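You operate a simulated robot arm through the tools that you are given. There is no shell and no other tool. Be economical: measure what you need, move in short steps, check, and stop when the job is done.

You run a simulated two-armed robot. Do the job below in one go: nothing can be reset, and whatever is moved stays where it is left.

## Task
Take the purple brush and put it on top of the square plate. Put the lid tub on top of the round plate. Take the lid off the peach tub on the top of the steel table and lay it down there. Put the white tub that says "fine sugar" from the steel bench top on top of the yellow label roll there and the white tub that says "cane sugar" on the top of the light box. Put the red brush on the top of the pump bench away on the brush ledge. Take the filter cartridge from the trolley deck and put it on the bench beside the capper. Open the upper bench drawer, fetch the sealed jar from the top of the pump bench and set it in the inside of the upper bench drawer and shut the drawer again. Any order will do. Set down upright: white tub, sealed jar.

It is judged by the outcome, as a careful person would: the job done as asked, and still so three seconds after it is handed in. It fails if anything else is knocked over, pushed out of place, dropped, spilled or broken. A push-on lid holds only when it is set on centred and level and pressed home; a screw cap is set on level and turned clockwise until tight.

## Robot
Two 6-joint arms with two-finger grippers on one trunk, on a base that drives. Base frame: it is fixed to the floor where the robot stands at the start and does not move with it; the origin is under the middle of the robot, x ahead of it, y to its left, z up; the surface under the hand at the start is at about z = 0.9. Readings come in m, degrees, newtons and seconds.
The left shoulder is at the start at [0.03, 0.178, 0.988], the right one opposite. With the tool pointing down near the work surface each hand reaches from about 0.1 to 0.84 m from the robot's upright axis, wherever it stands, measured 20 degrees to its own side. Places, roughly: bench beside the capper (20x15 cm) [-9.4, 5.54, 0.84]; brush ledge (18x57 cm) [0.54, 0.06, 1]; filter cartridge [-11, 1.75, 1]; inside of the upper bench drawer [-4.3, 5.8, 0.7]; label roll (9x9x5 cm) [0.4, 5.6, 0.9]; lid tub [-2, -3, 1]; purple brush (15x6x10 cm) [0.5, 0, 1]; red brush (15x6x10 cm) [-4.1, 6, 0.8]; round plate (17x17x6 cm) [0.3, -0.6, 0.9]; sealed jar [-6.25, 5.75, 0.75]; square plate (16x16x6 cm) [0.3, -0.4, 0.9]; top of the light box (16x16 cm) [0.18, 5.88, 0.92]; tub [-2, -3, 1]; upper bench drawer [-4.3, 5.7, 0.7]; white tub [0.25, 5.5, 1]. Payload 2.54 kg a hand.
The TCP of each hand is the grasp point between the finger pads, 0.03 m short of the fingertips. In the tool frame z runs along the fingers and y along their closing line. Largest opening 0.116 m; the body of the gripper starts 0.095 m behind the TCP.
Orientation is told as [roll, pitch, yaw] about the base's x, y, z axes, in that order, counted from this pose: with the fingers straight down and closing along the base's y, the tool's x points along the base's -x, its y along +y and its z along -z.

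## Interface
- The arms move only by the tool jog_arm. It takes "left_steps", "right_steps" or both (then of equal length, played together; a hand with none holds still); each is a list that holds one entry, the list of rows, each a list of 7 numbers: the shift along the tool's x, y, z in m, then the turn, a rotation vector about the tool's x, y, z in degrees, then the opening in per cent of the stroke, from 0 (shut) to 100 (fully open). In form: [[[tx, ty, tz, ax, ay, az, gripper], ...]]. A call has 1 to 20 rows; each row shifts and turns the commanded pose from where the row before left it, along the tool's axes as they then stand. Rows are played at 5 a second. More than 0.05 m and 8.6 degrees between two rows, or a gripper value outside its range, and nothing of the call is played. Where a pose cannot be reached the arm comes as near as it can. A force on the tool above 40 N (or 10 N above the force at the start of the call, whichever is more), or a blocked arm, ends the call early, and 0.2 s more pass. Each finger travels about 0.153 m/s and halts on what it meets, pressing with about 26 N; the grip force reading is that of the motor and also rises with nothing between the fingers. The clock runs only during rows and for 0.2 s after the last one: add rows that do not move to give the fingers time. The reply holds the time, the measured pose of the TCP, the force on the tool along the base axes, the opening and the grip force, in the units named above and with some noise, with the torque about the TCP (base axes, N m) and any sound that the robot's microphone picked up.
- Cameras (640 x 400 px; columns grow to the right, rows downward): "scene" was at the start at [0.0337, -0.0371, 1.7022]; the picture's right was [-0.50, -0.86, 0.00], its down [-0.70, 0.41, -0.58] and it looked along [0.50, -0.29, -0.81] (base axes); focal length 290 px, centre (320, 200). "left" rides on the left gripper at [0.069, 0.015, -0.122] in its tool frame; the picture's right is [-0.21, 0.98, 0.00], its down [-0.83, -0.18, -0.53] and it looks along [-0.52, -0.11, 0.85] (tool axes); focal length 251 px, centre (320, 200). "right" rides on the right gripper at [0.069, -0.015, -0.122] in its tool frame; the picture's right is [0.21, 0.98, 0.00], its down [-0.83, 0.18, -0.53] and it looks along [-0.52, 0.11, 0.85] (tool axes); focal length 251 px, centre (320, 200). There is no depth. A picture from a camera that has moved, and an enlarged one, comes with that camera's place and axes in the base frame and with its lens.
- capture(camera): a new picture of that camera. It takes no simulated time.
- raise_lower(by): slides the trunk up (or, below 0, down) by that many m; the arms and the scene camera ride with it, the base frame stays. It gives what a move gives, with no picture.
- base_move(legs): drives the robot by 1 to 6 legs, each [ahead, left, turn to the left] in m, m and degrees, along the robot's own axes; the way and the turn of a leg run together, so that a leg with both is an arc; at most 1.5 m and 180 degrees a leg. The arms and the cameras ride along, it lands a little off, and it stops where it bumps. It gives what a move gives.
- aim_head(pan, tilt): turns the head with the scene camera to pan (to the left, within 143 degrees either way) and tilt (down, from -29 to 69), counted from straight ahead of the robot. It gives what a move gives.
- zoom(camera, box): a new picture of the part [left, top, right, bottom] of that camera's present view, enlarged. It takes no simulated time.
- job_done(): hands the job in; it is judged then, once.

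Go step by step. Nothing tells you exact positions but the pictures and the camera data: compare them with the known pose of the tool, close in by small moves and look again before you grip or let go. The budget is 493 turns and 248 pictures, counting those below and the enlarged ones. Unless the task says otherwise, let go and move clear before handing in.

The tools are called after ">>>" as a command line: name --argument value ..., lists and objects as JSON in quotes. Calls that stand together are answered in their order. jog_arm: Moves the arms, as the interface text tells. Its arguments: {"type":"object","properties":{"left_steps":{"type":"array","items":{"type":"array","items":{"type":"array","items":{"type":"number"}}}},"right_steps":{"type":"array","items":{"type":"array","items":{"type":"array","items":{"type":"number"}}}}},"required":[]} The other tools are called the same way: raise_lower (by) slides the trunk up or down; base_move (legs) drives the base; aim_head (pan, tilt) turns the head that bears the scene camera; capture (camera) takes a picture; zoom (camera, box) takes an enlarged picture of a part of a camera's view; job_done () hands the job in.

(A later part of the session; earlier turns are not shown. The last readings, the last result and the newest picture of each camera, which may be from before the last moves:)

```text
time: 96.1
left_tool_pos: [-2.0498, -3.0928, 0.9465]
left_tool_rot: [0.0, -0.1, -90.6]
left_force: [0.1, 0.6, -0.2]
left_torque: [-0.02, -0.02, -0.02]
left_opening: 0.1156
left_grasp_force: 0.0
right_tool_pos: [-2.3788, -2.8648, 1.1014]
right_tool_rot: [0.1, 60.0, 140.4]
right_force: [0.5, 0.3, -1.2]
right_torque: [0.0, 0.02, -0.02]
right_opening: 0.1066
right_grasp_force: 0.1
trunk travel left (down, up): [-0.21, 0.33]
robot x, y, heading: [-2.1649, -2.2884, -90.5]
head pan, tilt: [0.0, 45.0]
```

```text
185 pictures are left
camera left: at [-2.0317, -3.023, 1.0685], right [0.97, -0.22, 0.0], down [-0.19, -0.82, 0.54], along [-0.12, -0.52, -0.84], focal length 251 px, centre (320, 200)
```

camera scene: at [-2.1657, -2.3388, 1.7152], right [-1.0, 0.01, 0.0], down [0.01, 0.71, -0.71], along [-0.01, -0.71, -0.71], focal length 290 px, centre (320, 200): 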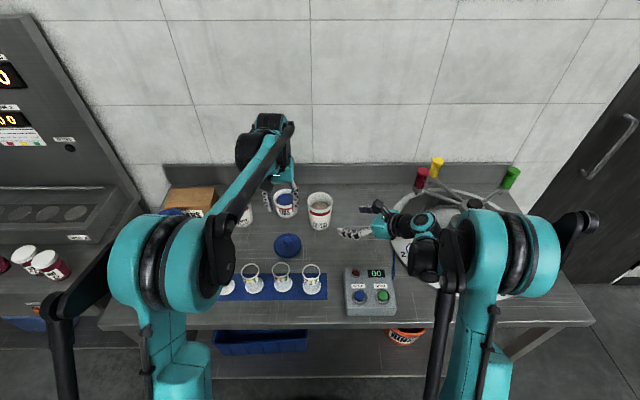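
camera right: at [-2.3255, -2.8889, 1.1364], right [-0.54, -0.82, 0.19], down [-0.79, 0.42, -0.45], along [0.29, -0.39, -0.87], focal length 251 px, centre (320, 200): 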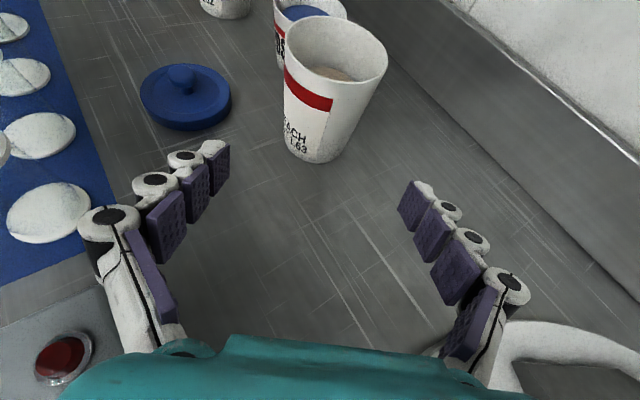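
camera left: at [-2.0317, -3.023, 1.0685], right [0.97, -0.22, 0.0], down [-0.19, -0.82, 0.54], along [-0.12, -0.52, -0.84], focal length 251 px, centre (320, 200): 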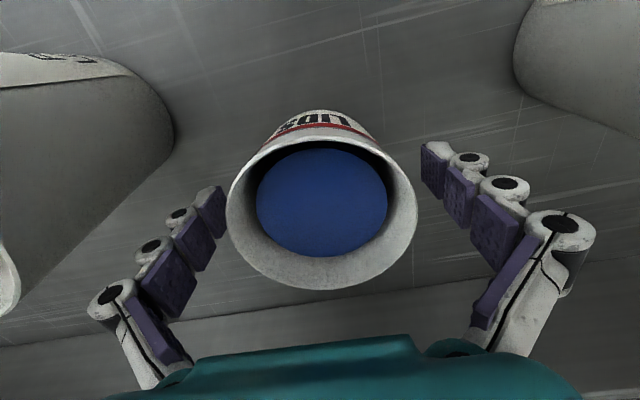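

Centred around the tub. I close the fingers gently.

>>> jog_arm --left_steps '[[[0, 0, 0.006, 0, 0, 0, 92], [0, 0, 0, 0, 0, 0, 85], [0, 0, 0, 0, 0, 0, 78], [0, 0, 0, 0, 0, 0, 70], [0, 0, 0, 0, 0, 0, 62], [0, 0, 0, 0, 0, 0, 55], [0, 0, 0, 0, 0, 0, 55]]]'

>>> capture --camera "left"

```text
time: 97.7
left_tool_pos: [-2.0477, -3.0919, 0.9409]
left_tool_rot: [0.0, -0.2, -90.7]
left_force: [-0.2, -1.2, 4.0]
left_torque: [0.0, -0.06, 0.04]
left_opening: 0.086
left_grasp_force: 26.2
right_tool_pos: [-2.3791, -2.8634, 1.1014]
right_tool_rot: [0.2, 59.9, 140.4]
right_force: [-0.2, 0.2, -0.2]
right_torque: [0.02, 0.02, 0.0]
right_opening: 0.1063
right_grasp_force: 0.1
trunk travel left (down, up): [-0.21, 0.33]
robot x, y, heading: [-2.1644, -2.2874, -90.6]
head pan, tilt: [0.0, 45.0]
```

```text
184 pictures are left
camera left: at [-2.0321, -3.0222, 1.063], right [0.97, -0.22, 0.0], down [-0.19, -0.82, 0.54], along [-0.12, -0.52, -0.84], focal length 251 px, centre (320, 200)
```

left: 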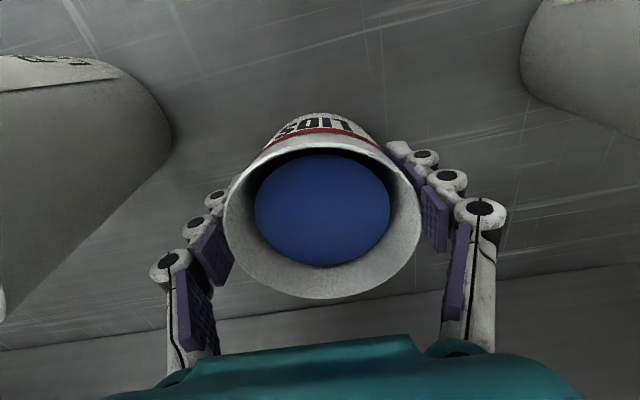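

LIDS tub held. I raise the trunk to lift it straight up, then draw both hands in.

>>> raise_lower --by 0.2

>>> jog_arm --left_steps '[[[0.04, 0, 0, 0, 0, 0, 55], [0.04, 0, 0, 0, 0, 0, 55], [0.04, 0, 0, 0, 0, 0, 55], [0.04, 0, 0, 0, 0, 0, 55], [0.04, 0, 0, 0, 0, 0, 55], [0.04, 0, 0, 0, 0, 0, 55], [0.04, 0, 0, 0, 0, 0, 55], [0.04, 0, 0, 0, 0, 0, 55]]]' --right_steps '[[[0, 0, 0, 0, -8.5, 0, 90], [0, 0, 0, 0, -8.5, 0, 90], [0, 0, 0, 0, -8.5, 0, 90], [0, 0, 0, 0, -8.5, 0, 90], [0, 0, 0, 0, -8.5, 0, 90], [0, 0, 0, 0, -8.5, 0, 90], [0, 0, 0, 0, -8.5, 0, 90], [0, 0, 0, 0, 0, 0, 90]]]'

>>> capture --camera "scene"

```text
time: 99.8
left_tool_pos: [-2.0478, -3.0928, 1.1405]
left_tool_rot: [-0.1, -0.1, -90.7]
left_force: [0.3, -0.5, -1.1]
left_torque: [0.04, -0.02, -0.01]
left_opening: 0.0859
left_grasp_force: 26.1
right_tool_pos: [-2.3783, -2.8651, 1.3005]
right_tool_rot: [0.2, 60.0, 140.3]
right_force: [-0.2, -0.4, -0.3]
right_torque: [-0.06, -0.05, -0.01]
right_opening: 0.1068
right_grasp_force: 0.0
trunk travel left (down, up): [-0.41, 0.13]
robot x, y, heading: [-2.1704, -2.2856, -90.8]
head pan, tilt: [0.0, 45.0]
```

```text
time: 101.6
left_tool_pos: [-2.0443, -2.7696, 1.1387]
left_tool_rot: [0.1, -0.2, -90.6]
left_force: [0.4, -0.1, -1.3]
left_torque: [-0.03, 0.02, -0.02]
left_opening: 0.086
left_grasp_force: 26.4
right_tool_pos: [-2.3801, -2.8635, 1.3015]
right_tool_rot: [0.2, 0.4, 140.2]
right_force: [-0.1, 0.8, 1.3]
right_torque: [-0.04, 0.03, -0.01]
right_opening: 0.1044
right_grasp_force: 0.0
trunk travel left (down, up): [-0.41, 0.13]
robot x, y, heading: [-2.167, -2.2876, -90.5]
head pan, tilt: [0.0, 45.0]
```

```text
183 pictures are left
camera scene: at [-2.1656, -2.3383, 1.9252], right [-1.0, 0.01, 0.0], down [0.01, 0.71, -0.71], along [-0.01, -0.71, -0.71], focal length 290 px, centre (320, 200)
```

scene: 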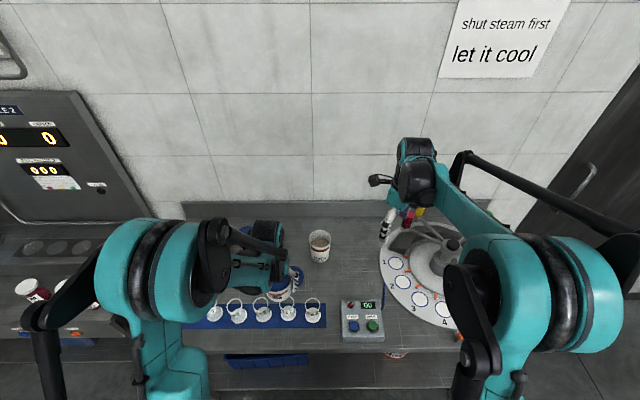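

>>> jog_arm --right_steps '[[[-0.022, -0.0374, 0, 0, 0, 0, 90], [-0.022, -0.0374, 0, 0, 0, 0, 90], [-0.022, -0.0374, 0, 0, 0, 0, 90], [-0.022, -0.0374, 0, 0, 0, 0, 90], [0, 0, 0, 0, 0, -8.2, 90], [0, 0, 0, 0, 0, -8.2, 90], [0, 0, 0, 0, 0, -8.2, 90], [0, 0, 0, 0, 0, -8.2, 90], [0, 0, 0, 0, 0, -8.2, 90], [0, 0, 0, 0, 0, -8.2, 90], [0, 0, 0, 0, 0, -8.2, 90], [0, 0, 0, 0, 0, -8.2, 90], [0, 0, 0, 0, 0, -8.2, 90], [0, 0, 0, 0, 0, -8.2, 90], [0, 0, 0, 0, 0, -8.2, 90], [0, 0, 0, 0, 0, -8.2, 90], [0, 0, 0, 0, 0, -8.2, 90], [0, 0, 0, 0, 0, -8.2, 90], [0, 0, 0, 0, 0, -8.2, 90], [0, 0, 0, 0, 0, -6.4, 90]]]'

>>> base_move --legs '[[-0.65, 0, 0.6]]'

>>> capture --camera "scene"

```text
time: 105.8
left_tool_pos: [-2.0447, -2.773, 1.1369]
left_tool_rot: [-0.1, -0.2, -90.6]
left_force: [0.4, -0.5, -1.6]
left_torque: [0.0, -0.02, -0.02]
left_opening: 0.0857
left_grasp_force: 25.4
right_tool_pos: [-2.3509, -2.6932, 1.3002]
right_tool_rot: [0.3, -0.5, -90.3]
right_force: [0.6, 0.7, 0.2]
right_torque: [-0.02, 0.02, -0.03]
right_opening: 0.1045
right_grasp_force: 0.1
trunk travel left (down, up): [-0.41, 0.13]
robot x, y, heading: [-2.1684, -2.2887, -90.7]
head pan, tilt: [0.0, 45.0]
```

```text
time: 109.5
left_tool_pos: [-2.0363, -2.106, 1.1381]
left_tool_rot: [0.0, -0.1, -90.0]
left_force: [-0.3, 0.2, -0.8]
left_torque: [0.0, -0.01, 0.0]
left_opening: 0.086
left_grasp_force: 25.6
right_tool_pos: [-2.3431, -2.0319, 1.3003]
right_tool_rot: [0.4, -0.4, -89.8]
right_force: [0.0, -0.4, 0.1]
right_torque: [-0.01, 0.0, -0.03]
right_opening: 0.1043
right_grasp_force: 0.0
trunk travel left (down, up): [-0.41, 0.13]
robot x, y, heading: [-2.1589, -1.6216, -90.0]
head pan, tilt: [0.0, 45.0]
```

```text
182 pictures are left
camera scene: at [-2.1611, -1.677, 1.9251], right [-1.0, 0.0, 0.0], down [0.0, 0.71, -0.71], along [0.0, -0.71, -0.71], focal length 290 px, centre (320, 200)
```

scene: 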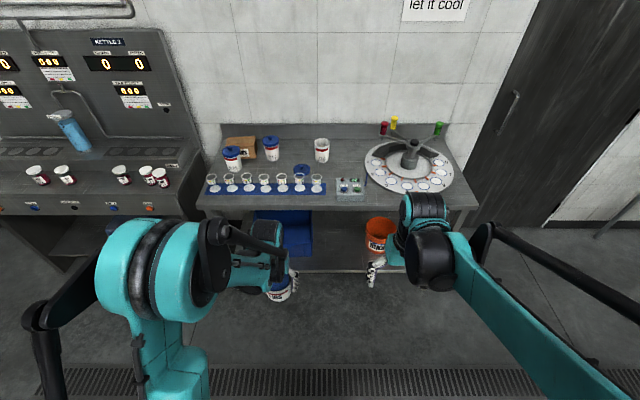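

Everything on the steel table stands properly. I drive back to the sink counter with the LIDS tub in the left hand.

>>> base_move --legs '[[0, 1.45, 0], [0, 0.1, 90]]'

>>> capture --camera "scene"

```text
time: 120.5
left_tool_pos: [-0.1916, -1.4156, 1.1368]
left_tool_rot: [0.0, -0.2, 1.5]
left_force: [-0.6, 0.1, -1.0]
left_torque: [-0.01, -0.02, 0.0]
left_opening: 0.0858
left_grasp_force: 26.2
right_tool_pos: [-0.2592, -1.724, 1.3001]
right_tool_rot: [0.3, -0.4, 1.6]
right_force: [-0.1, 0.6, 0.0]
right_torque: [0.0, 0.02, 0.03]
right_opening: 0.1043
right_grasp_force: 0.0
trunk travel left (down, up): [-0.41, 0.13]
robot x, y, heading: [-0.6709, -1.5511, 1.4]
head pan, tilt: [0.0, 45.0]
```

```text
181 pictures are left
camera scene: at [-0.6181, -1.5511, 1.9251], right [0.02, -1.0, 0.0], down [-0.71, -0.02, -0.71], along [0.71, 0.02, -0.71], focal length 290 px, centre (320, 200)
```

scene: 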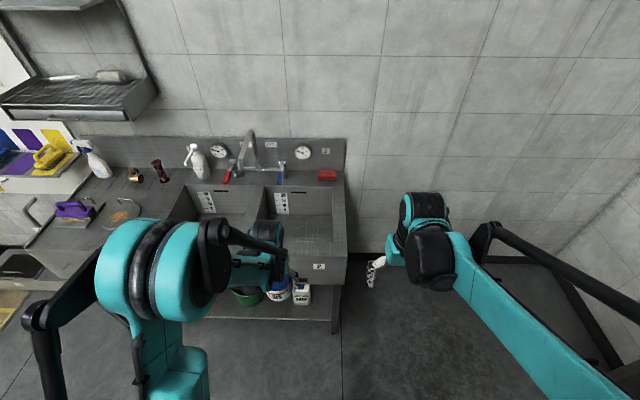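

>>> base_move --legs '[[0.0, 0, -1.4], [0.26, 0.8, 0]]'

>>> aim_head --pan 15 --tilt 50

>>> capture --camera "scene"

>>> capture --camera "left"

```text
time: 125.4
left_tool_pos: [0.0806, -0.6114, 1.1361]
left_tool_rot: [-0.1, -0.2, -0.4]
left_force: [-0.5, 0.0, -1.6]
left_torque: [0.0, 0.0, -0.03]
left_opening: 0.0859
left_grasp_force: 25.9
right_tool_pos: [0.0024, -0.9177, 1.3005]
right_tool_rot: [0.4, -0.4, -0.3]
right_force: [0.1, 0.9, -0.6]
right_torque: [0.04, -0.01, 0.02]
right_opening: 0.1045
right_grasp_force: 0.1
trunk travel left (down, up): [-0.41, 0.13]
robot x, y, heading: [-0.3987, -0.7324, -0.6]
head pan, tilt: [0.0, 45.0]
```

```text
time: 126.2
left_tool_pos: [0.0788, -0.6105, 1.1376]
left_tool_rot: [0.0, -0.2, -0.5]
left_force: [-0.6, 0.2, -1.5]
left_torque: [0.02, -0.01, -0.03]
left_opening: 0.0857
left_grasp_force: 25.5
right_tool_pos: [0.001, -0.918, 1.2995]
right_tool_rot: [0.3, -0.3, -0.3]
right_force: [-0.8, -0.1, -0.1]
right_torque: [0.0, 0.0, -0.01]
right_opening: 0.1044
right_grasp_force: 0.0
trunk travel left (down, up): [-0.41, 0.13]
robot x, y, heading: [-0.4043, -0.7306, -0.4]
head pan, tilt: [15.0, 50.0]
```

```text
180 pictures are left
camera scene: at [-0.3575, -0.7136, 1.9182], right [0.25, -0.97, 0.0], down [-0.74, -0.19, -0.64], along [0.62, 0.16, -0.77], focal length 290 px, centre (320, 200)
```

scene: 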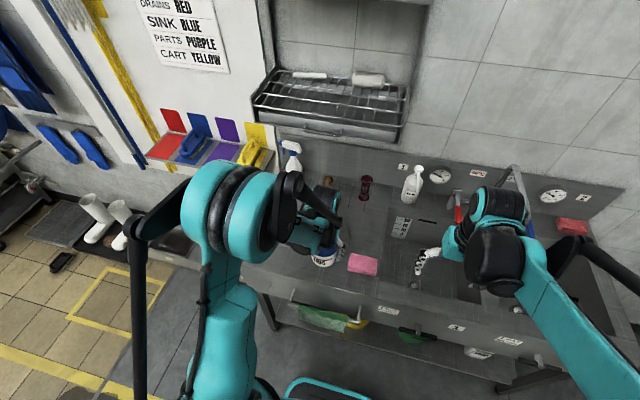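

```text
179 pictures are left
camera left: at [0.0105, -0.5953, 1.2588], right [0.22, 0.97, 0.0], down [0.82, -0.19, 0.54], along [0.52, -0.12, -0.84], focal length 251 px, centre (320, 200)
```

left: 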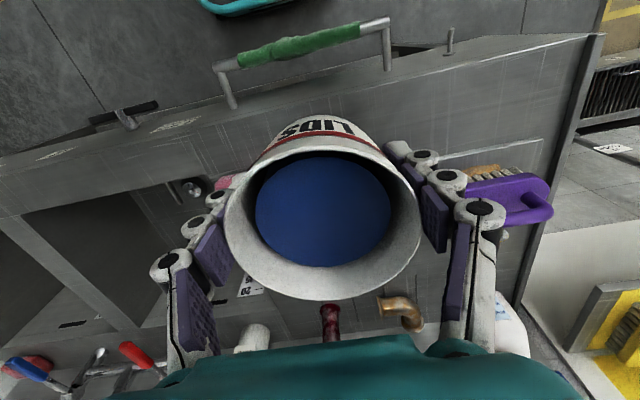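

>>> capture --camera "right"

```text
178 pictures are left
camera right: at [-0.0695, -0.932, 1.4208], right [-0.21, 0.98, 0.0], down [0.82, 0.17, 0.54], along [0.53, 0.12, -0.84], focal length 251 px, centre (320, 200)
```

right: 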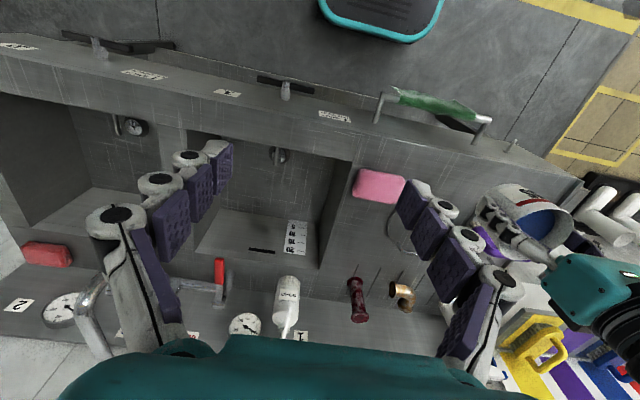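

>>> jog_arm --right_steps '[[[0, 0, 0, 0, 0, 0, 50], [0, 0, 0, 0, 0, 0, 10], [0, 0, 0, 0, 0, 0, 5]]]'

>>> zoom --camera "right" --box '[330, 130, 570, 300]'

```text
time: 127.0
left_tool_pos: [0.0789, -0.6109, 1.1375]
left_tool_rot: [0.0, -0.2, -0.5]
left_force: [0.1, 0.1, -2.5]
left_torque: [0.02, 0.0, -0.02]
left_opening: 0.0858
left_grasp_force: 26.0
right_tool_pos: [0.0026, -0.9182, 1.2993]
right_tool_rot: [0.3, -0.3, -0.3]
right_force: [0.2, -0.1, 0.5]
right_torque: [0.04, 0.0, 0.0]
right_opening: 0.0056
right_grasp_force: 0.0
trunk travel left (down, up): [-0.41, 0.13]
robot x, y, heading: [-0.4024, -0.7327, -0.7]
head pan, tilt: [15.0, 50.0]
```

```text
2.35 times, centred on (450, 215) of right
camera zoom: at [-0.0695, -0.9319, 1.4208], right [-0.21, 0.98, 0.0], down [0.82, 0.17, 0.54], along [0.53, 0.12, -0.84], focal length 592 px, centre (14, 165)
```

zoom: 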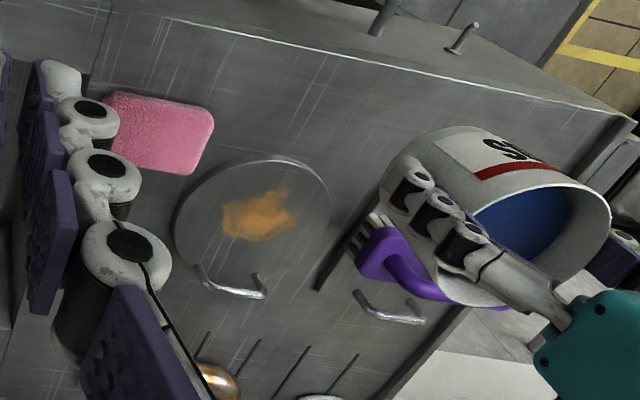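

The round plate's centre is at (0.272,-0.582) with its handle on the far side. I move the tub over it and lower.

>>> jog_arm --left_steps '[[[-0.045, 0.008, 0, 0, 0, 0, 55], [-0.046, 0.007, 0, 0, 0, 0, 55], [-0.046, 0.007, 0, 0, 0, 0, 55], [-0.046, 0.007, 0, 0, 0, 0, 55], [0, 0, 0.04, 0, 0, 0, 55], [0, 0, 0.04, 0, 0, 0, 55], [0, 0, 0.04, 0, 0, 0, 55], [0, 0, 0.02, 0, 0, 0, 55], [0, 0, 0, 0, 0, 0, 55]]]'

>>> capture --camera "right"

>>> capture --camera "left"

```text
time: 129.0
left_tool_pos: [0.2637, -0.5844, 0.9958]
left_tool_rot: [-0.1, -0.2, -0.5]
left_force: [0.5, 0.0, -1.9]
left_torque: [0.0, 0.02, 0.01]
left_opening: 0.0858
left_grasp_force: 25.9
right_tool_pos: [0.0023, -0.9171, 1.2993]
right_tool_rot: [0.2, -0.4, -0.3]
right_force: [1.0, -0.4, 0.4]
right_torque: [0.02, 0.02, -0.01]
right_opening: 0.0056
right_grasp_force: 0.0
trunk travel left (down, up): [-0.41, 0.13]
robot x, y, heading: [-0.4041, -0.7316, -0.6]
head pan, tilt: [15.0, 50.0]
```

```text
176 pictures are left
camera right: at [-0.0693, -0.932, 1.4208], right [-0.21, 0.98, 0.0], down [0.82, 0.17, 0.54], along [0.53, 0.12, -0.84], focal length 251 px, centre (320, 200)
```

right: 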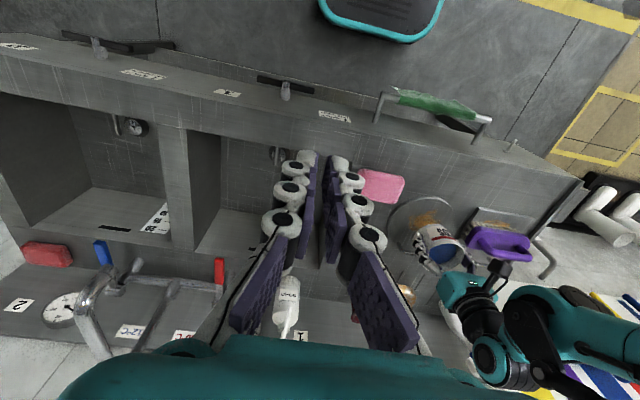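

```text
175 pictures are left
camera left: at [0.1948, -0.5687, 1.1175], right [0.22, 0.97, 0.0], down [0.82, -0.19, 0.54], along [0.52, -0.12, -0.84], focal length 251 px, centre (320, 200)
```

left: 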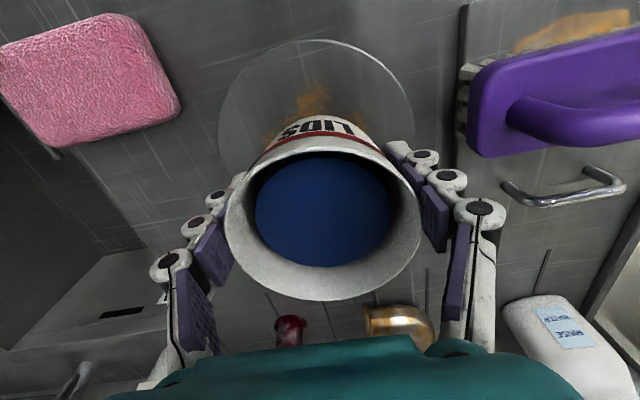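

>>> jog_arm --left_steps '[[[0, 0, 0.012, 0, 0, 0, 55], [0, 0, 0.006, 0, 0, 0, 55], [0, 0, 0.004, 0, 0, 0, 55], [0, 0, 0.003, 0, 0, 0, 55], [0, 0, 0, 0, 0, 0, 55]]]'

```text
time: 130.2
left_tool_pos: [0.2636, -0.5846, 0.9727]
left_tool_rot: [0.1, -0.1, -0.5]
left_force: [0.2, 0.4, -1.8]
left_torque: [0.01, -0.01, -0.03]
left_opening: 0.0855
left_grasp_force: 25.5
right_tool_pos: [0.0014, -0.9183, 1.3001]
right_tool_rot: [0.2, -0.4, -0.4]
right_force: [0.0, -0.7, 0.7]
right_torque: [0.01, 0.03, 0.0]
right_opening: 0.0057
right_grasp_force: 0.0
trunk travel left (down, up): [-0.41, 0.13]
robot x, y, heading: [-0.4041, -0.7337, -0.7]
head pan, tilt: [15.0, 50.0]
```

>>> jog_arm --left_steps '[[[0, 0, 0.004, 0, 0, 0, 55], [0, 0, 0.003, 0, 0, 0, 55], [0, 0, 0.003, 0, 0, 0, 55], [0, 0, 0, 0, 0, 0, 55]]]'

```text
time: 131.2
left_tool_pos: [0.2628, -0.5829, 0.963]
left_tool_rot: [0.0, -0.2, -0.5]
left_force: [0.0, 0.0, -1.8]
left_torque: [-0.04, 0.04, 0.0]
left_opening: 0.0856
left_grasp_force: 26.1
right_tool_pos: [0.0017, -0.9183, 1.2995]
right_tool_rot: [0.3, -0.4, -0.4]
right_force: [0.4, -0.6, 0.5]
right_torque: [0.01, -0.03, -0.02]
right_opening: 0.0059
right_grasp_force: 0.0
trunk travel left (down, up): [-0.41, 0.13]
robot x, y, heading: [-0.407, -0.7331, -0.8]
head pan, tilt: [15.0, 50.0]
```

>>> jog_arm --left_steps '[[[0, 0, 0.003, 0, 0, 0, 55], [0, 0, 0.003, 0, 0, 0, 55], [0, 0, 0.003, 0, 0, 0, 55], [0, 0, 0, 0, 0, 0, 55]]]'

```text
time: 132.2
left_tool_pos: [0.2622, -0.5844, 0.9531]
left_tool_rot: [0.0, -0.2, -0.5]
left_force: [-1.0, 0.0, -1.9]
left_torque: [0.02, 0.02, 0.03]
left_opening: 0.0859
left_grasp_force: 25.8
right_tool_pos: [0.003, -0.9178, 1.3001]
right_tool_rot: [0.3, -0.4, -0.2]
right_force: [-0.1, 0.3, -0.2]
right_torque: [-0.03, 0.02, 0.0]
right_opening: 0.0058
right_grasp_force: 0.1
trunk travel left (down, up): [-0.41, 0.13]
robot x, y, heading: [-0.4003, -0.7327, -0.6]
head pan, tilt: [15.0, 50.0]
```

>>> jog_arm --left_steps '[[[0, 0, 0.003, 0, 0, 0, 55], [0, 0, 0.003, 0, 0, 0, 55], [0, 0, 0, 0, 0, 0, 55]]]'

>>> zoom --camera "right" --box '[370, 170, 530, 310]'

```text
time: 133.0
left_tool_pos: [0.2623, -0.5838, 0.9496]
left_tool_rot: [0.1, -0.2, -0.5]
left_force: [-0.7, -1.2, 15.6]
left_torque: [-0.03, -0.07, 0.11]
left_opening: 0.0856
left_grasp_force: 26.2
right_tool_pos: [0.0014, -0.9182, 1.3007]
right_tool_rot: [0.2, -0.5, -0.2]
right_force: [1.2, 0.5, -0.6]
right_torque: [-0.01, 0.02, -0.01]
right_opening: 0.0058
right_grasp_force: 0.1
trunk travel left (down, up): [-0.41, 0.13]
robot x, y, heading: [-0.4036, -0.7313, -0.3]
head pan, tilt: [15.0, 50.0]
```

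```text
2.86 times, centred on (450, 240) of right
camera zoom: at [-0.0711, -0.9324, 1.4213], right [-0.21, 0.98, 0.0], down [0.82, 0.17, 0.54], along [0.53, 0.12, -0.84], focal length 718 px, centre (-51, 86)
```

zoom: 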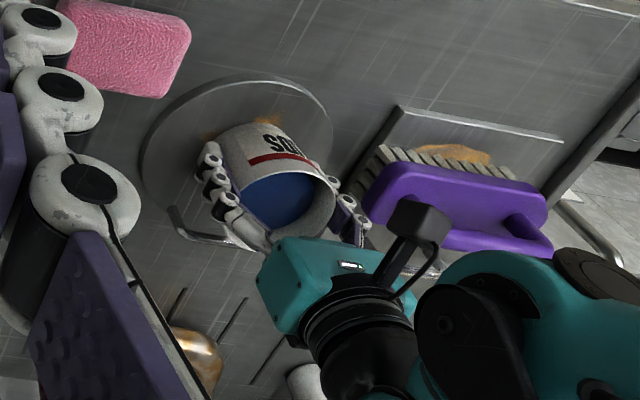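

Contact made; I release and lift away.

>>> jog_arm --left_steps '[[[0, 0, -0.002, 0, 0, 0, 78], [0, 0, 0, 0, 0, 0, 88], [0, 0, 0, 0, 0, 0, 95], [0, 0, 0, 0, 0, 0, 95], [0, 0, -0.04, 0, 0, 0, 95], [0, 0, -0.04, 0, 0, 0, 95], [0, 0, -0.04, 0, 0, 0, 95], [0, 0, -0.045, 0, 0, 0, 95], [0.02, 0, -0.045, 0, 0, 0, 95], [0.05, 0, 0, 0, 0, 0, 95], [0.05, 0, 0, 0, 0, 0, 95], [0.05, 0, 0, 0, 0, 0, 95]]]'

>>> capture --camera "left"

>>> zoom --camera "right" --box '[340, 130, 580, 310]'

```text
time: 135.6
left_tool_pos: [0.0885, -0.5813, 1.1587]
left_tool_rot: [0.0, -0.3, -0.5]
left_force: [-0.7, -0.6, 1.1]
left_torque: [-0.02, -0.03, -0.01]
left_opening: 0.11
left_grasp_force: 0.0
right_tool_pos: [-0.0, -0.9178, 1.3008]
right_tool_rot: [0.3, -0.6, -0.3]
right_force: [-0.2, 0.5, 0.1]
right_torque: [-0.02, -0.06, -0.02]
right_opening: 0.0058
right_grasp_force: 0.1
trunk travel left (down, up): [-0.41, 0.13]
robot x, y, heading: [-0.4021, -0.7293, -0.6]
head pan, tilt: [15.0, 50.0]
```

```text
173 pictures are left
camera left: at [0.0193, -0.566, 1.2806], right [0.22, 0.97, 0.0], down [0.82, -0.19, 0.54], along [0.52, -0.12, -0.84], focal length 251 px, centre (320, 200)
```

left: 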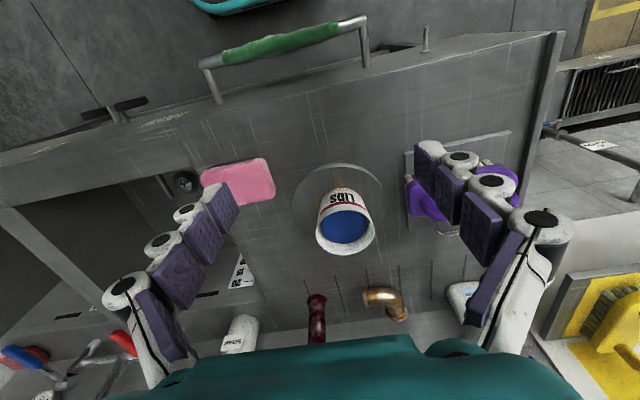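

```text
2.22 times, centred on (460, 220) of right
camera zoom: at [-0.072, -0.9321, 1.4214], right [-0.21, 0.98, 0.0], down [0.82, 0.17, 0.54], along [0.53, 0.12, -0.84], focal length 559 px, centre (9, 156)
```

zoom: 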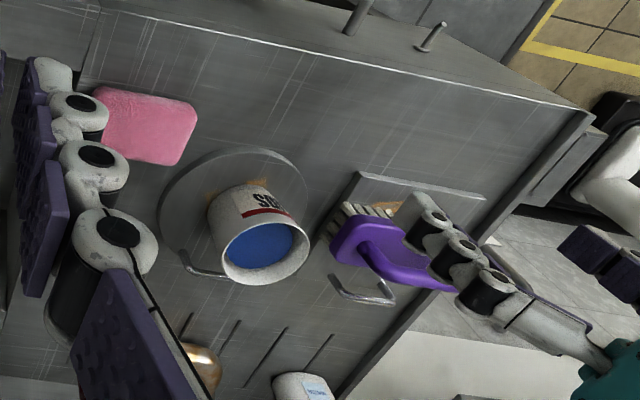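

The LIDS tub stands on the round plate. Next the steel bench near (0.25,5.5); I strafe left along the free lane.

>>> base_move --legs '[[-0.04, 1.48, 0.5], [-0.35, 0.8, 0], [0, 1.3, 0]]'

>>> aim_head --pan 40 --tilt 25

>>> capture --camera "scene"

```text
time: 153.3
left_tool_pos: [-0.3234, 3.025, 1.1587]
left_tool_rot: [0.1, -0.2, 1.0]
left_force: [0.2, -0.3, 0.1]
left_torque: [-0.02, 0.02, 0.01]
left_opening: 0.1101
left_grasp_force: 0.1
right_tool_pos: [-0.4021, 2.6869, 1.3011]
right_tool_rot: [0.3, -0.4, 1.2]
right_force: [-0.1, 0.1, -1.2]
right_torque: [0.03, -0.02, 0.01]
right_opening: 0.0057
right_grasp_force: 0.0
trunk travel left (down, up): [-0.41, 0.13]
robot x, y, heading: [-0.8134, 2.8626, 1.2]
head pan, tilt: [15.0, 50.0]
```

```text
time: 154.2
left_tool_pos: [-0.3227, 3.0235, 1.1575]
left_tool_rot: [0.0, -0.2, 1.0]
left_force: [-0.3, 0.7, -0.4]
left_torque: [0.02, 0.01, 0.01]
left_opening: 0.1102
left_grasp_force: 0.0
right_tool_pos: [-0.4041, 2.6861, 1.2998]
right_tool_rot: [0.3, -0.4, 1.2]
right_force: [0.8, 1.1, 0.3]
right_torque: [-0.01, 0.03, 0.01]
right_opening: 0.0056
right_grasp_force: 0.1
trunk travel left (down, up): [-0.41, 0.13]
robot x, y, heading: [-0.8154, 2.8603, 1.2]
head pan, tilt: [40.0, 25.0]
```

```text
171 pictures are left
camera scene: at [-0.773, 2.9199, 1.9556], right [0.66, -0.76, 0.0], down [-0.32, -0.28, -0.91], along [0.68, 0.59, -0.42], focal length 290 px, centre (320, 200)
```

scene: 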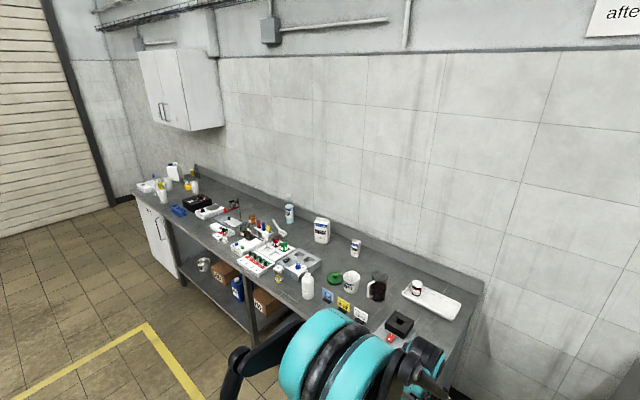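

>>> base_move --legs '[[0, 1.3, -1.2], [0, 1.25, 0]]'

>>> aim_head --pan 8 --tilt 35

>>> capture --camera "scene"

```text
time: 166.7
left_tool_pos: [-0.3104, 5.5612, 1.1588]
left_tool_rot: [0.0, -0.3, -0.4]
left_force: [-0.2, -0.6, -0.1]
left_torque: [-0.01, 0.0, -0.02]
left_opening: 0.1099
left_grasp_force: 0.0
right_tool_pos: [-0.3984, 5.2258, 1.3011]
right_tool_rot: [0.3, -0.4, -0.3]
right_force: [-0.6, 0.1, 0.4]
right_torque: [0.0, 0.0, 0.03]
right_opening: 0.0058
right_grasp_force: 0.1
trunk travel left (down, up): [-0.41, 0.13]
robot x, y, heading: [-0.8078, 5.4088, -0.4]
head pan, tilt: [40.0, 25.0]
```

```text
time: 167.6
left_tool_pos: [-0.31, 5.561, 1.1587]
left_tool_rot: [0.0, -0.2, -0.4]
left_force: [-0.8, 0.1, 1.3]
left_torque: [-0.07, -0.01, 0.01]
left_opening: 0.1102
left_grasp_force: 0.1
right_tool_pos: [-0.3992, 5.2253, 1.2998]
right_tool_rot: [0.3, -0.4, -0.2]
right_force: [0.1, -0.1, 0.8]
right_torque: [0.0, 0.02, 0.01]
right_opening: 0.0059
right_grasp_force: 0.0
trunk travel left (down, up): [-0.41, 0.13]
robot x, y, heading: [-0.8057, 5.409, -0.5]
head pan, tilt: [8.0, 35.0]
```

```text
170 pictures are left
camera scene: at [-0.7461, 5.4211, 1.9399], right [0.13, -0.99, 0.0], down [-0.57, -0.08, -0.82], along [0.81, 0.11, -0.57], focal length 290 px, centre (320, 200)
```

scene: 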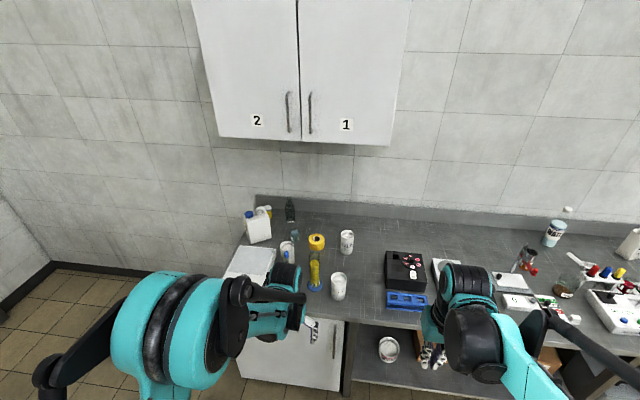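

>>> zoom --camera "scene" --box '[220, 185, 440, 325]'

>>> capture --camera "left"

```text
2.86 times, centred on (330, 255) of scene
camera zoom: at [-0.7461, 5.4211, 1.9399], right [0.13, -0.99, 0.0], down [-0.57, -0.08, -0.82], along [0.81, 0.11, -0.57], focal length 829 px, centre (291, 43)
```

zoom: 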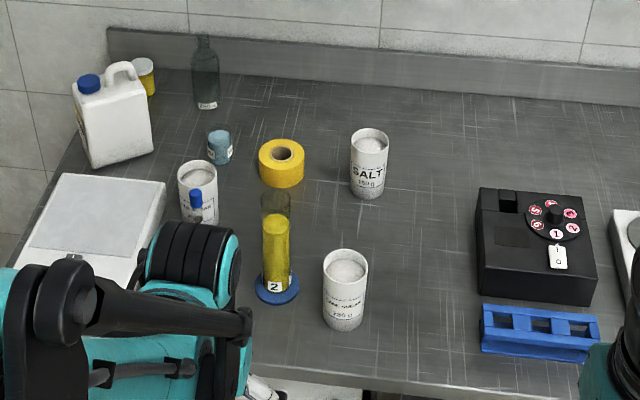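

```text
168 pictures are left
camera left: at [-0.3795, 5.577, 1.2798], right [0.22, 0.98, 0.0], down [0.82, -0.19, 0.54], along [0.52, -0.12, -0.84], focal length 251 px, centre (320, 200)
```

left: 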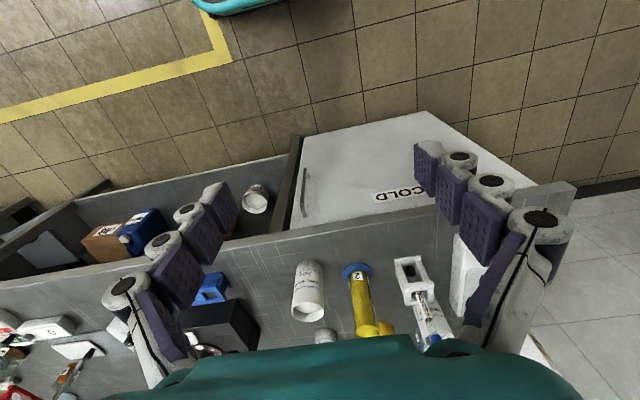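

>>> zoom --camera "scene" --box '[325, 265, 355, 305]'

>>> zoom --camera "scene" --box '[270, 235, 310, 275]'

>>> zoom --camera "left" --box '[270, 250, 460, 350]'

```text
10.00 times, centred on (340, 285) of scene
camera zoom: at [-0.7461, 5.4211, 1.9399], right [0.13, -0.99, 0.0], down [-0.57, -0.08, -0.82], along [0.81, 0.11, -0.57], focal length 2901 px, centre (120, -650)
```

zoom: 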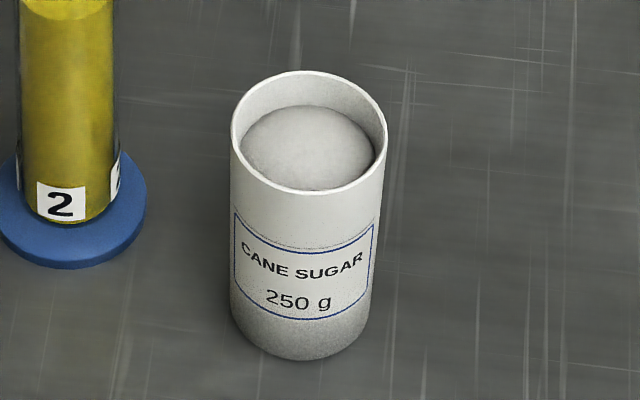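

```text
10.00 times, centred on (290, 255) of scene
camera zoom: at [-0.7461, 5.4211, 1.9399], right [0.13, -0.99, 0.0], down [-0.57, -0.08, -0.82], along [0.81, 0.11, -0.57], focal length 2901 px, centre (620, -350)
```

zoom: 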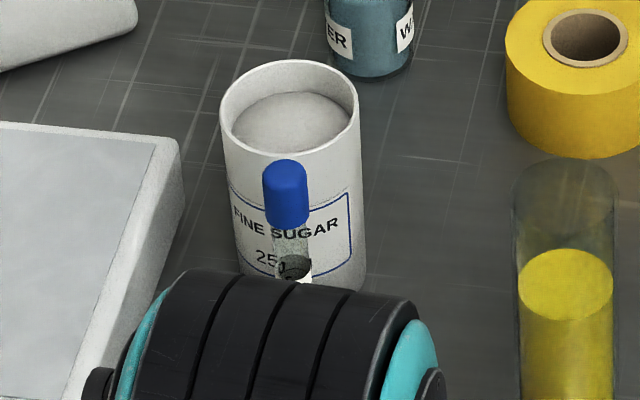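

```text
3.37 times, centred on (365, 300) of left
camera zoom: at [-0.3795, 5.577, 1.2798], right [0.22, 0.98, 0.0], down [0.82, -0.19, 0.54], along [0.52, -0.12, -0.84], focal length 847 px, centre (168, -137)
```

zoom: 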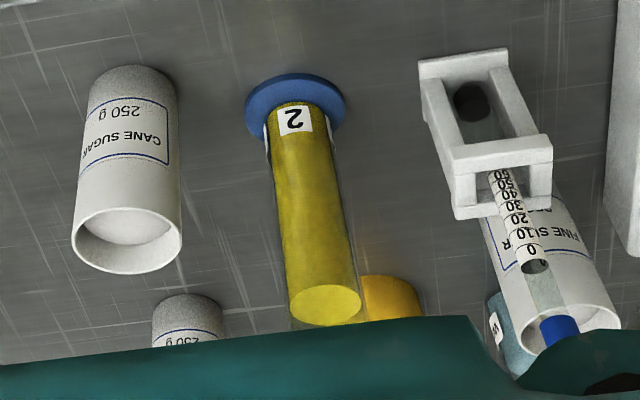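

CANE SUGAR is in front, FINE SUGAR stands behind a small vial stand, next to a tall cylinder. I move the left arm aside to get a free view.

>>> jog_arm --left_steps '[[[0.02, 0.04, -0.02, 0, 0, 0, 95], [0.02, 0.04, -0.02, 0, 0, 0, 95], [0.02, 0.04, -0.02, 0, 0, 0, 95], [0.02, 0.04, -0.02, 0, 0, 0, 95], [0.02, 0.04, -0.02, 0, 0, 0, 95], [0.02, 0.04, -0.02, 0, 0, 0, 95]]]'

>>> capture --camera "scene"

```text
time: 169.0
left_tool_pos: [-0.4334, 5.8027, 1.2759]
left_tool_rot: [0.0, -0.2, -0.4]
left_force: [-0.5, 0.6, -0.1]
left_torque: [-0.04, -0.02, -0.01]
left_opening: 0.1103
left_grasp_force: 0.0
right_tool_pos: [-0.4002, 5.2264, 1.3008]
right_tool_rot: [0.3, -0.4, -0.2]
right_force: [-0.5, 0.6, 1.2]
right_torque: [-0.02, -0.02, 0.01]
right_opening: 0.0058
right_grasp_force: 0.0
trunk travel left (down, up): [-0.41, 0.13]
robot x, y, heading: [-0.8034, 5.4092, -0.5]
head pan, tilt: [8.0, 35.0]
```

```text
164 pictures are left
camera scene: at [-0.7475, 5.4225, 1.9399], right [0.13, -0.99, 0.0], down [-0.57, -0.08, -0.82], along [0.81, 0.11, -0.57], focal length 290 px, centre (320, 200)
```

scene: 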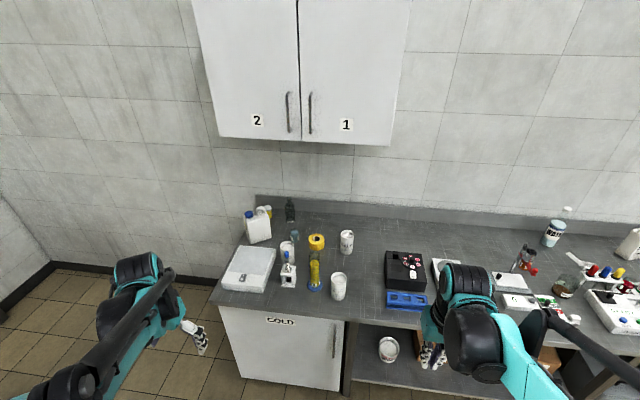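

>>> base_move --legs '[[0.3, 0.08, 0.5]]'

>>> aim_head --pan 8 --tilt 48

>>> capture --camera "scene"

>>> capture --camera "right"

```text
time: 171.1
left_tool_pos: [-0.1327, 5.8849, 1.2762]
left_tool_rot: [-0.1, -0.2, 0.3]
left_force: [-0.3, 0.0, -0.2]
left_torque: [0.03, 0.02, 0.0]
left_opening: 0.1103
left_grasp_force: 0.1
right_tool_pos: [-0.0943, 5.3114, 1.299]
right_tool_rot: [0.3, -0.5, 0.4]
right_force: [0.3, 0.4, -0.7]
right_torque: [0.05, 0.0, 0.01]
right_opening: 0.006
right_grasp_force: 0.1
trunk travel left (down, up): [-0.41, 0.13]
robot x, y, heading: [-0.5014, 5.489, 0.1]
head pan, tilt: [8.0, 35.0]
```

```text
time: 171.9
left_tool_pos: [-0.1333, 5.8839, 1.2753]
left_tool_rot: [0.0, -0.2, 0.1]
left_force: [-0.4, 0.3, -0.4]
left_torque: [0.0, -0.07, -0.03]
left_opening: 0.1101
left_grasp_force: 0.0
right_tool_pos: [-0.0947, 5.3102, 1.299]
right_tool_rot: [0.3, -0.5, 0.4]
right_force: [-0.5, 0.5, -0.5]
right_torque: [0.02, 0.0, -0.01]
right_opening: 0.0059
right_grasp_force: 0.0
trunk travel left (down, up): [-0.41, 0.13]
robot x, y, heading: [-0.5006, 5.4905, 0.1]
head pan, tilt: [8.0, 48.0]
```

```text
163 pictures are left
camera scene: at [-0.4529, 5.5004, 1.9209], right [0.14, -0.99, 0.0], down [-0.74, -0.11, -0.67], along [0.66, 0.1, -0.74], focal length 290 px, centre (320, 200)
```

scene: 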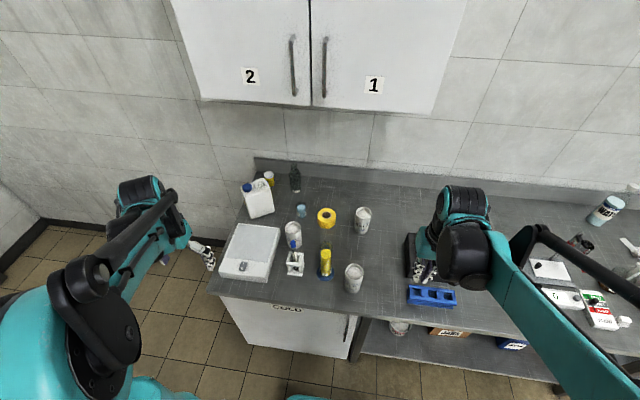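

```text
162 pictures are left
camera right: at [-0.1657, 5.2947, 1.4208], right [-0.22, 0.97, 0.0], down [0.82, 0.18, 0.54], along [0.53, 0.12, -0.84], focal length 251 px, centre (320, 200)
```

right: 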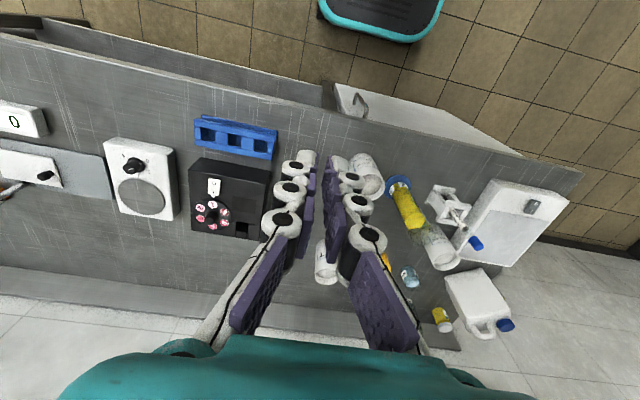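

>>> zoom --camera "scene" --box '[210, 160, 390, 310]'

>>> zoom --camera "right" --box '[340, 130, 560, 330]'

```text
2.67 times, centred on (300, 235) of scene
camera zoom: at [-0.4529, 5.5004, 1.9209], right [0.14, -0.99, 0.0], down [-0.74, -0.11, -0.67], along [0.66, 0.1, -0.74], focal length 774 px, centre (373, 107)
```

zoom: 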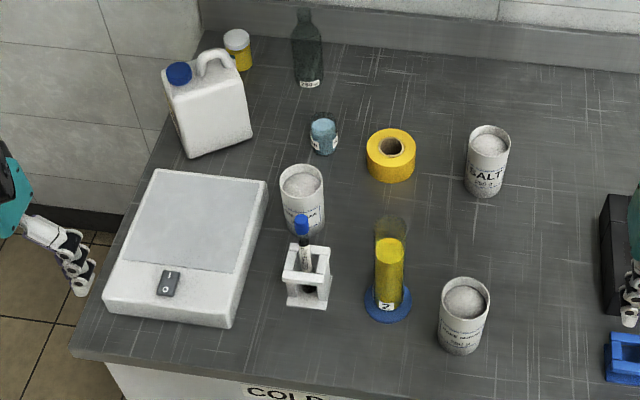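

```text
2.00 times, centred on (450, 230) of right
camera zoom: at [-0.1657, 5.2947, 1.4208], right [-0.22, 0.97, 0.0], down [0.82, 0.18, 0.54], along [0.53, 0.12, -0.84], focal length 503 px, centre (60, 140)
```

zoom: 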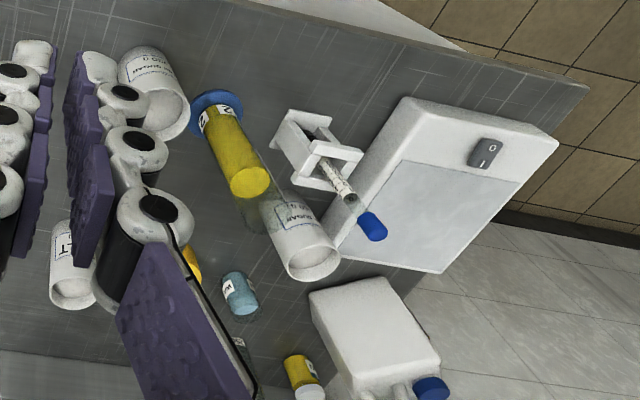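

Positions by triangulation: FINE rim (0.229,5.714,0.961), CANE rim (0.067,5.458,0.961), roll (0.352,5.592), light panel (0.165,5.88). I move closer and turn the left wrist so its camera stays away from the vial and cylinder.

>>> base_move --legs '[[0.07, -0.06, 0]]'

>>> jog_arm --left_steps '[[[0, 0, 0, 0, 0, -8.2, 80], [0, 0, 0, 0, 0, -8.2, 80], [0, 0, 0, 0, 0, -8.2, 80], [0, 0, 0, 0, 0, -8.2, 80], [0, 0, 0, 0, 0, -8.2, 80], [0, 0, 0, 0, 0, -8.2, 80], [0, 0, 0, 0, 0, -8.2, 80], [0, 0, 0, 0, 0, -8.2, 80], [0, 0, 0, 0, 0, -8.2, 80], [0, 0, 0, 0, 0, -8.2, 80], [0, 0, 0, 0, 0, -8.0, 80]]]'

>>> raise_lower --by -0.1

>>> capture --camera "left"

>>> capture --camera "scene"

```text
time: 173.0
left_tool_pos: [-0.0616, 5.8243, 1.2762]
left_tool_rot: [0.1, 0.0, 0.2]
left_force: [1.0, -0.6, -0.6]
left_torque: [-0.01, 0.03, 0.0]
left_opening: 0.1102
left_grasp_force: 0.1
right_tool_pos: [-0.0228, 5.2498, 1.2991]
right_tool_rot: [0.3, -0.3, 0.5]
right_force: [0.6, 0.0, 0.2]
right_torque: [0.04, 0.03, -0.02]
right_opening: 0.0057
right_grasp_force: 0.1
trunk travel left (down, up): [-0.41, 0.13]
robot x, y, heading: [-0.4283, 5.4283, 0.3]
head pan, tilt: [8.0, 48.0]
```

```text
time: 175.4
left_tool_pos: [-0.0632, 5.826, 1.2761]
left_tool_rot: [-0.2, -0.1, 90.4]
left_force: [0.6, -0.3, 0.0]
left_torque: [-0.02, 0.0, 0.03]
left_opening: 0.093
left_grasp_force: 0.0
right_tool_pos: [-0.0232, 5.2505, 1.3003]
right_tool_rot: [0.3, -0.4, 0.4]
right_force: [-0.3, 0.8, 0.5]
right_torque: [0.0, 0.0, 0.02]
right_opening: 0.006
right_grasp_force: 0.2
trunk travel left (down, up): [-0.41, 0.13]
robot x, y, heading: [-0.4289, 5.4323, 0.4]
head pan, tilt: [8.0, 48.0]
```

```text
time: 176.7
left_tool_pos: [-0.0625, 5.8252, 1.1764]
left_tool_rot: [-0.2, 0.0, 90.3]
left_force: [-0.8, 0.0, 0.5]
left_torque: [0.01, -0.01, 0.0]
left_opening: 0.0928
left_grasp_force: 0.0
right_tool_pos: [-0.0242, 5.2504, 1.2007]
right_tool_rot: [0.4, -0.4, 0.4]
right_force: [0.2, 0.3, 0.0]
right_torque: [-0.01, 0.01, -0.01]
right_opening: 0.006
right_grasp_force: 0.0
trunk travel left (down, up): [-0.31, 0.23]
robot x, y, heading: [-0.4308, 5.4318, 0.2]
head pan, tilt: [8.0, 48.0]
```

```text
159 pictures are left
camera left: at [-0.0776, 5.7565, 1.2974], right [-0.98, 0.21, 0.0], down [0.18, 0.83, 0.54], along [0.11, 0.52, -0.84], focal length 251 px, centre (320, 200)
```

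left: 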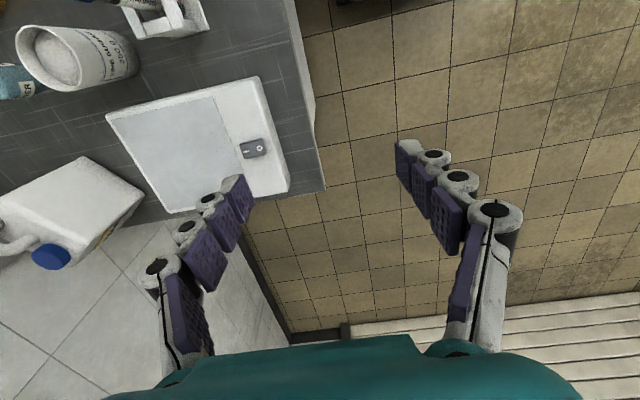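

```text
158 pictures are left
camera scene: at [-0.3826, 5.4405, 1.821], right [0.14, -0.99, 0.0], down [-0.74, -0.11, -0.67], along [0.66, 0.1, -0.74], focal length 290 px, centre (320, 200)
```

scene: 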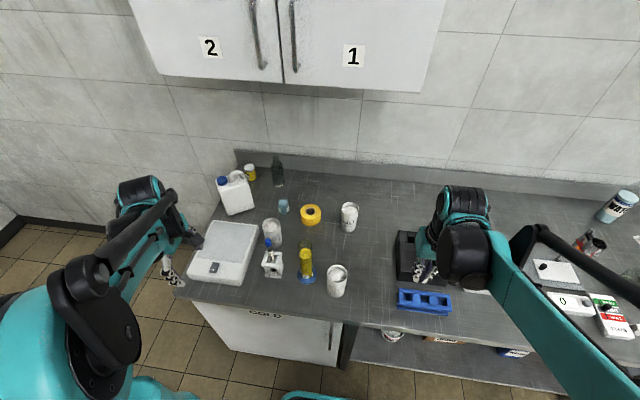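

>>> jog_arm --left_steps '[[[0.0159, -0.0416, 0, 0, 0, 0, 80], [0.0159, -0.0416, 0, 0, 0, 0, 80], [0.0159, -0.0416, 0, 0, 0, 0, 80], [0.0159, -0.0416, 0, 0, 0, 0, 80], [0.0159, -0.0416, 0, 0, 0, 0, 80], [0.0159, -0.0416, 0, 0, 0, 0, 80], [0.0159, -0.0416, 0, 0, 0, 0, 80]]]'

>>> capture --camera "left"

>>> zoom --camera "scene" --box '[180, 150, 360, 310]'

```text
time: 178.3
left_tool_pos: [0.2293, 5.7154, 1.1748]
left_tool_rot: [-0.1, 0.0, 90.3]
left_force: [-1.0, 0.2, -0.3]
left_torque: [0.0, 0.05, 0.0]
left_opening: 0.0927
left_grasp_force: 0.1
right_tool_pos: [-0.0215, 5.2514, 1.1995]
right_tool_rot: [0.2, -0.3, 0.4]
right_force: [0.1, -0.5, 0.1]
right_torque: [0.0, 0.04, 0.01]
right_opening: 0.0059
right_grasp_force: 0.0
trunk travel left (down, up): [-0.31, 0.23]
robot x, y, heading: [-0.4321, 5.4295, 0.5]
head pan, tilt: [8.0, 48.0]
```

```text
157 pictures are left
camera left: at [0.2156, 5.6459, 1.2971], right [-0.98, 0.21, 0.0], down [0.18, 0.83, 0.53], along [0.11, 0.52, -0.84], focal length 251 px, centre (320, 200)
```

left: 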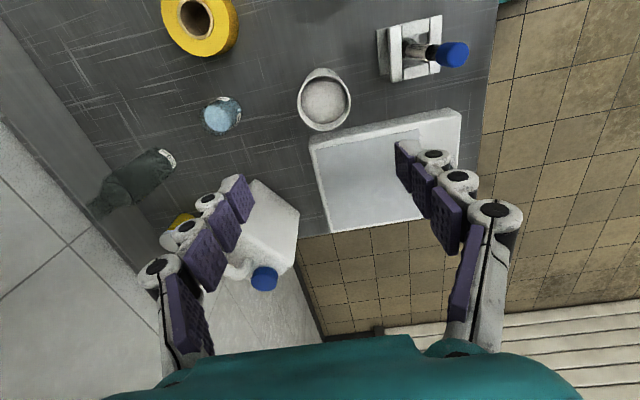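

```text
2.50 times, centred on (270, 230) of scene
camera zoom: at [-0.3799, 5.4402, 1.8208], right [0.14, -0.99, 0.0], down [-0.74, -0.11, -0.67], along [0.66, 0.1, -0.74], focal length 725 px, centre (445, 125)
```

zoom: 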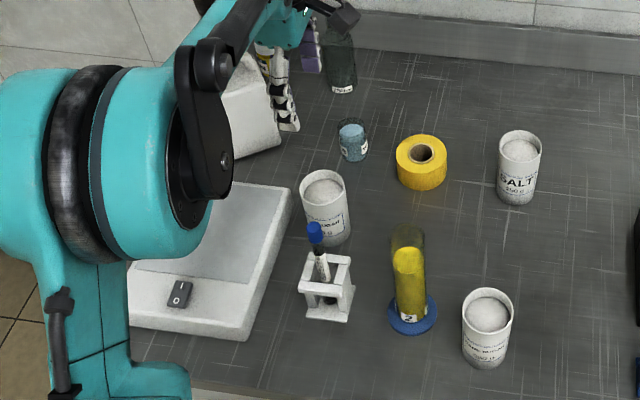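

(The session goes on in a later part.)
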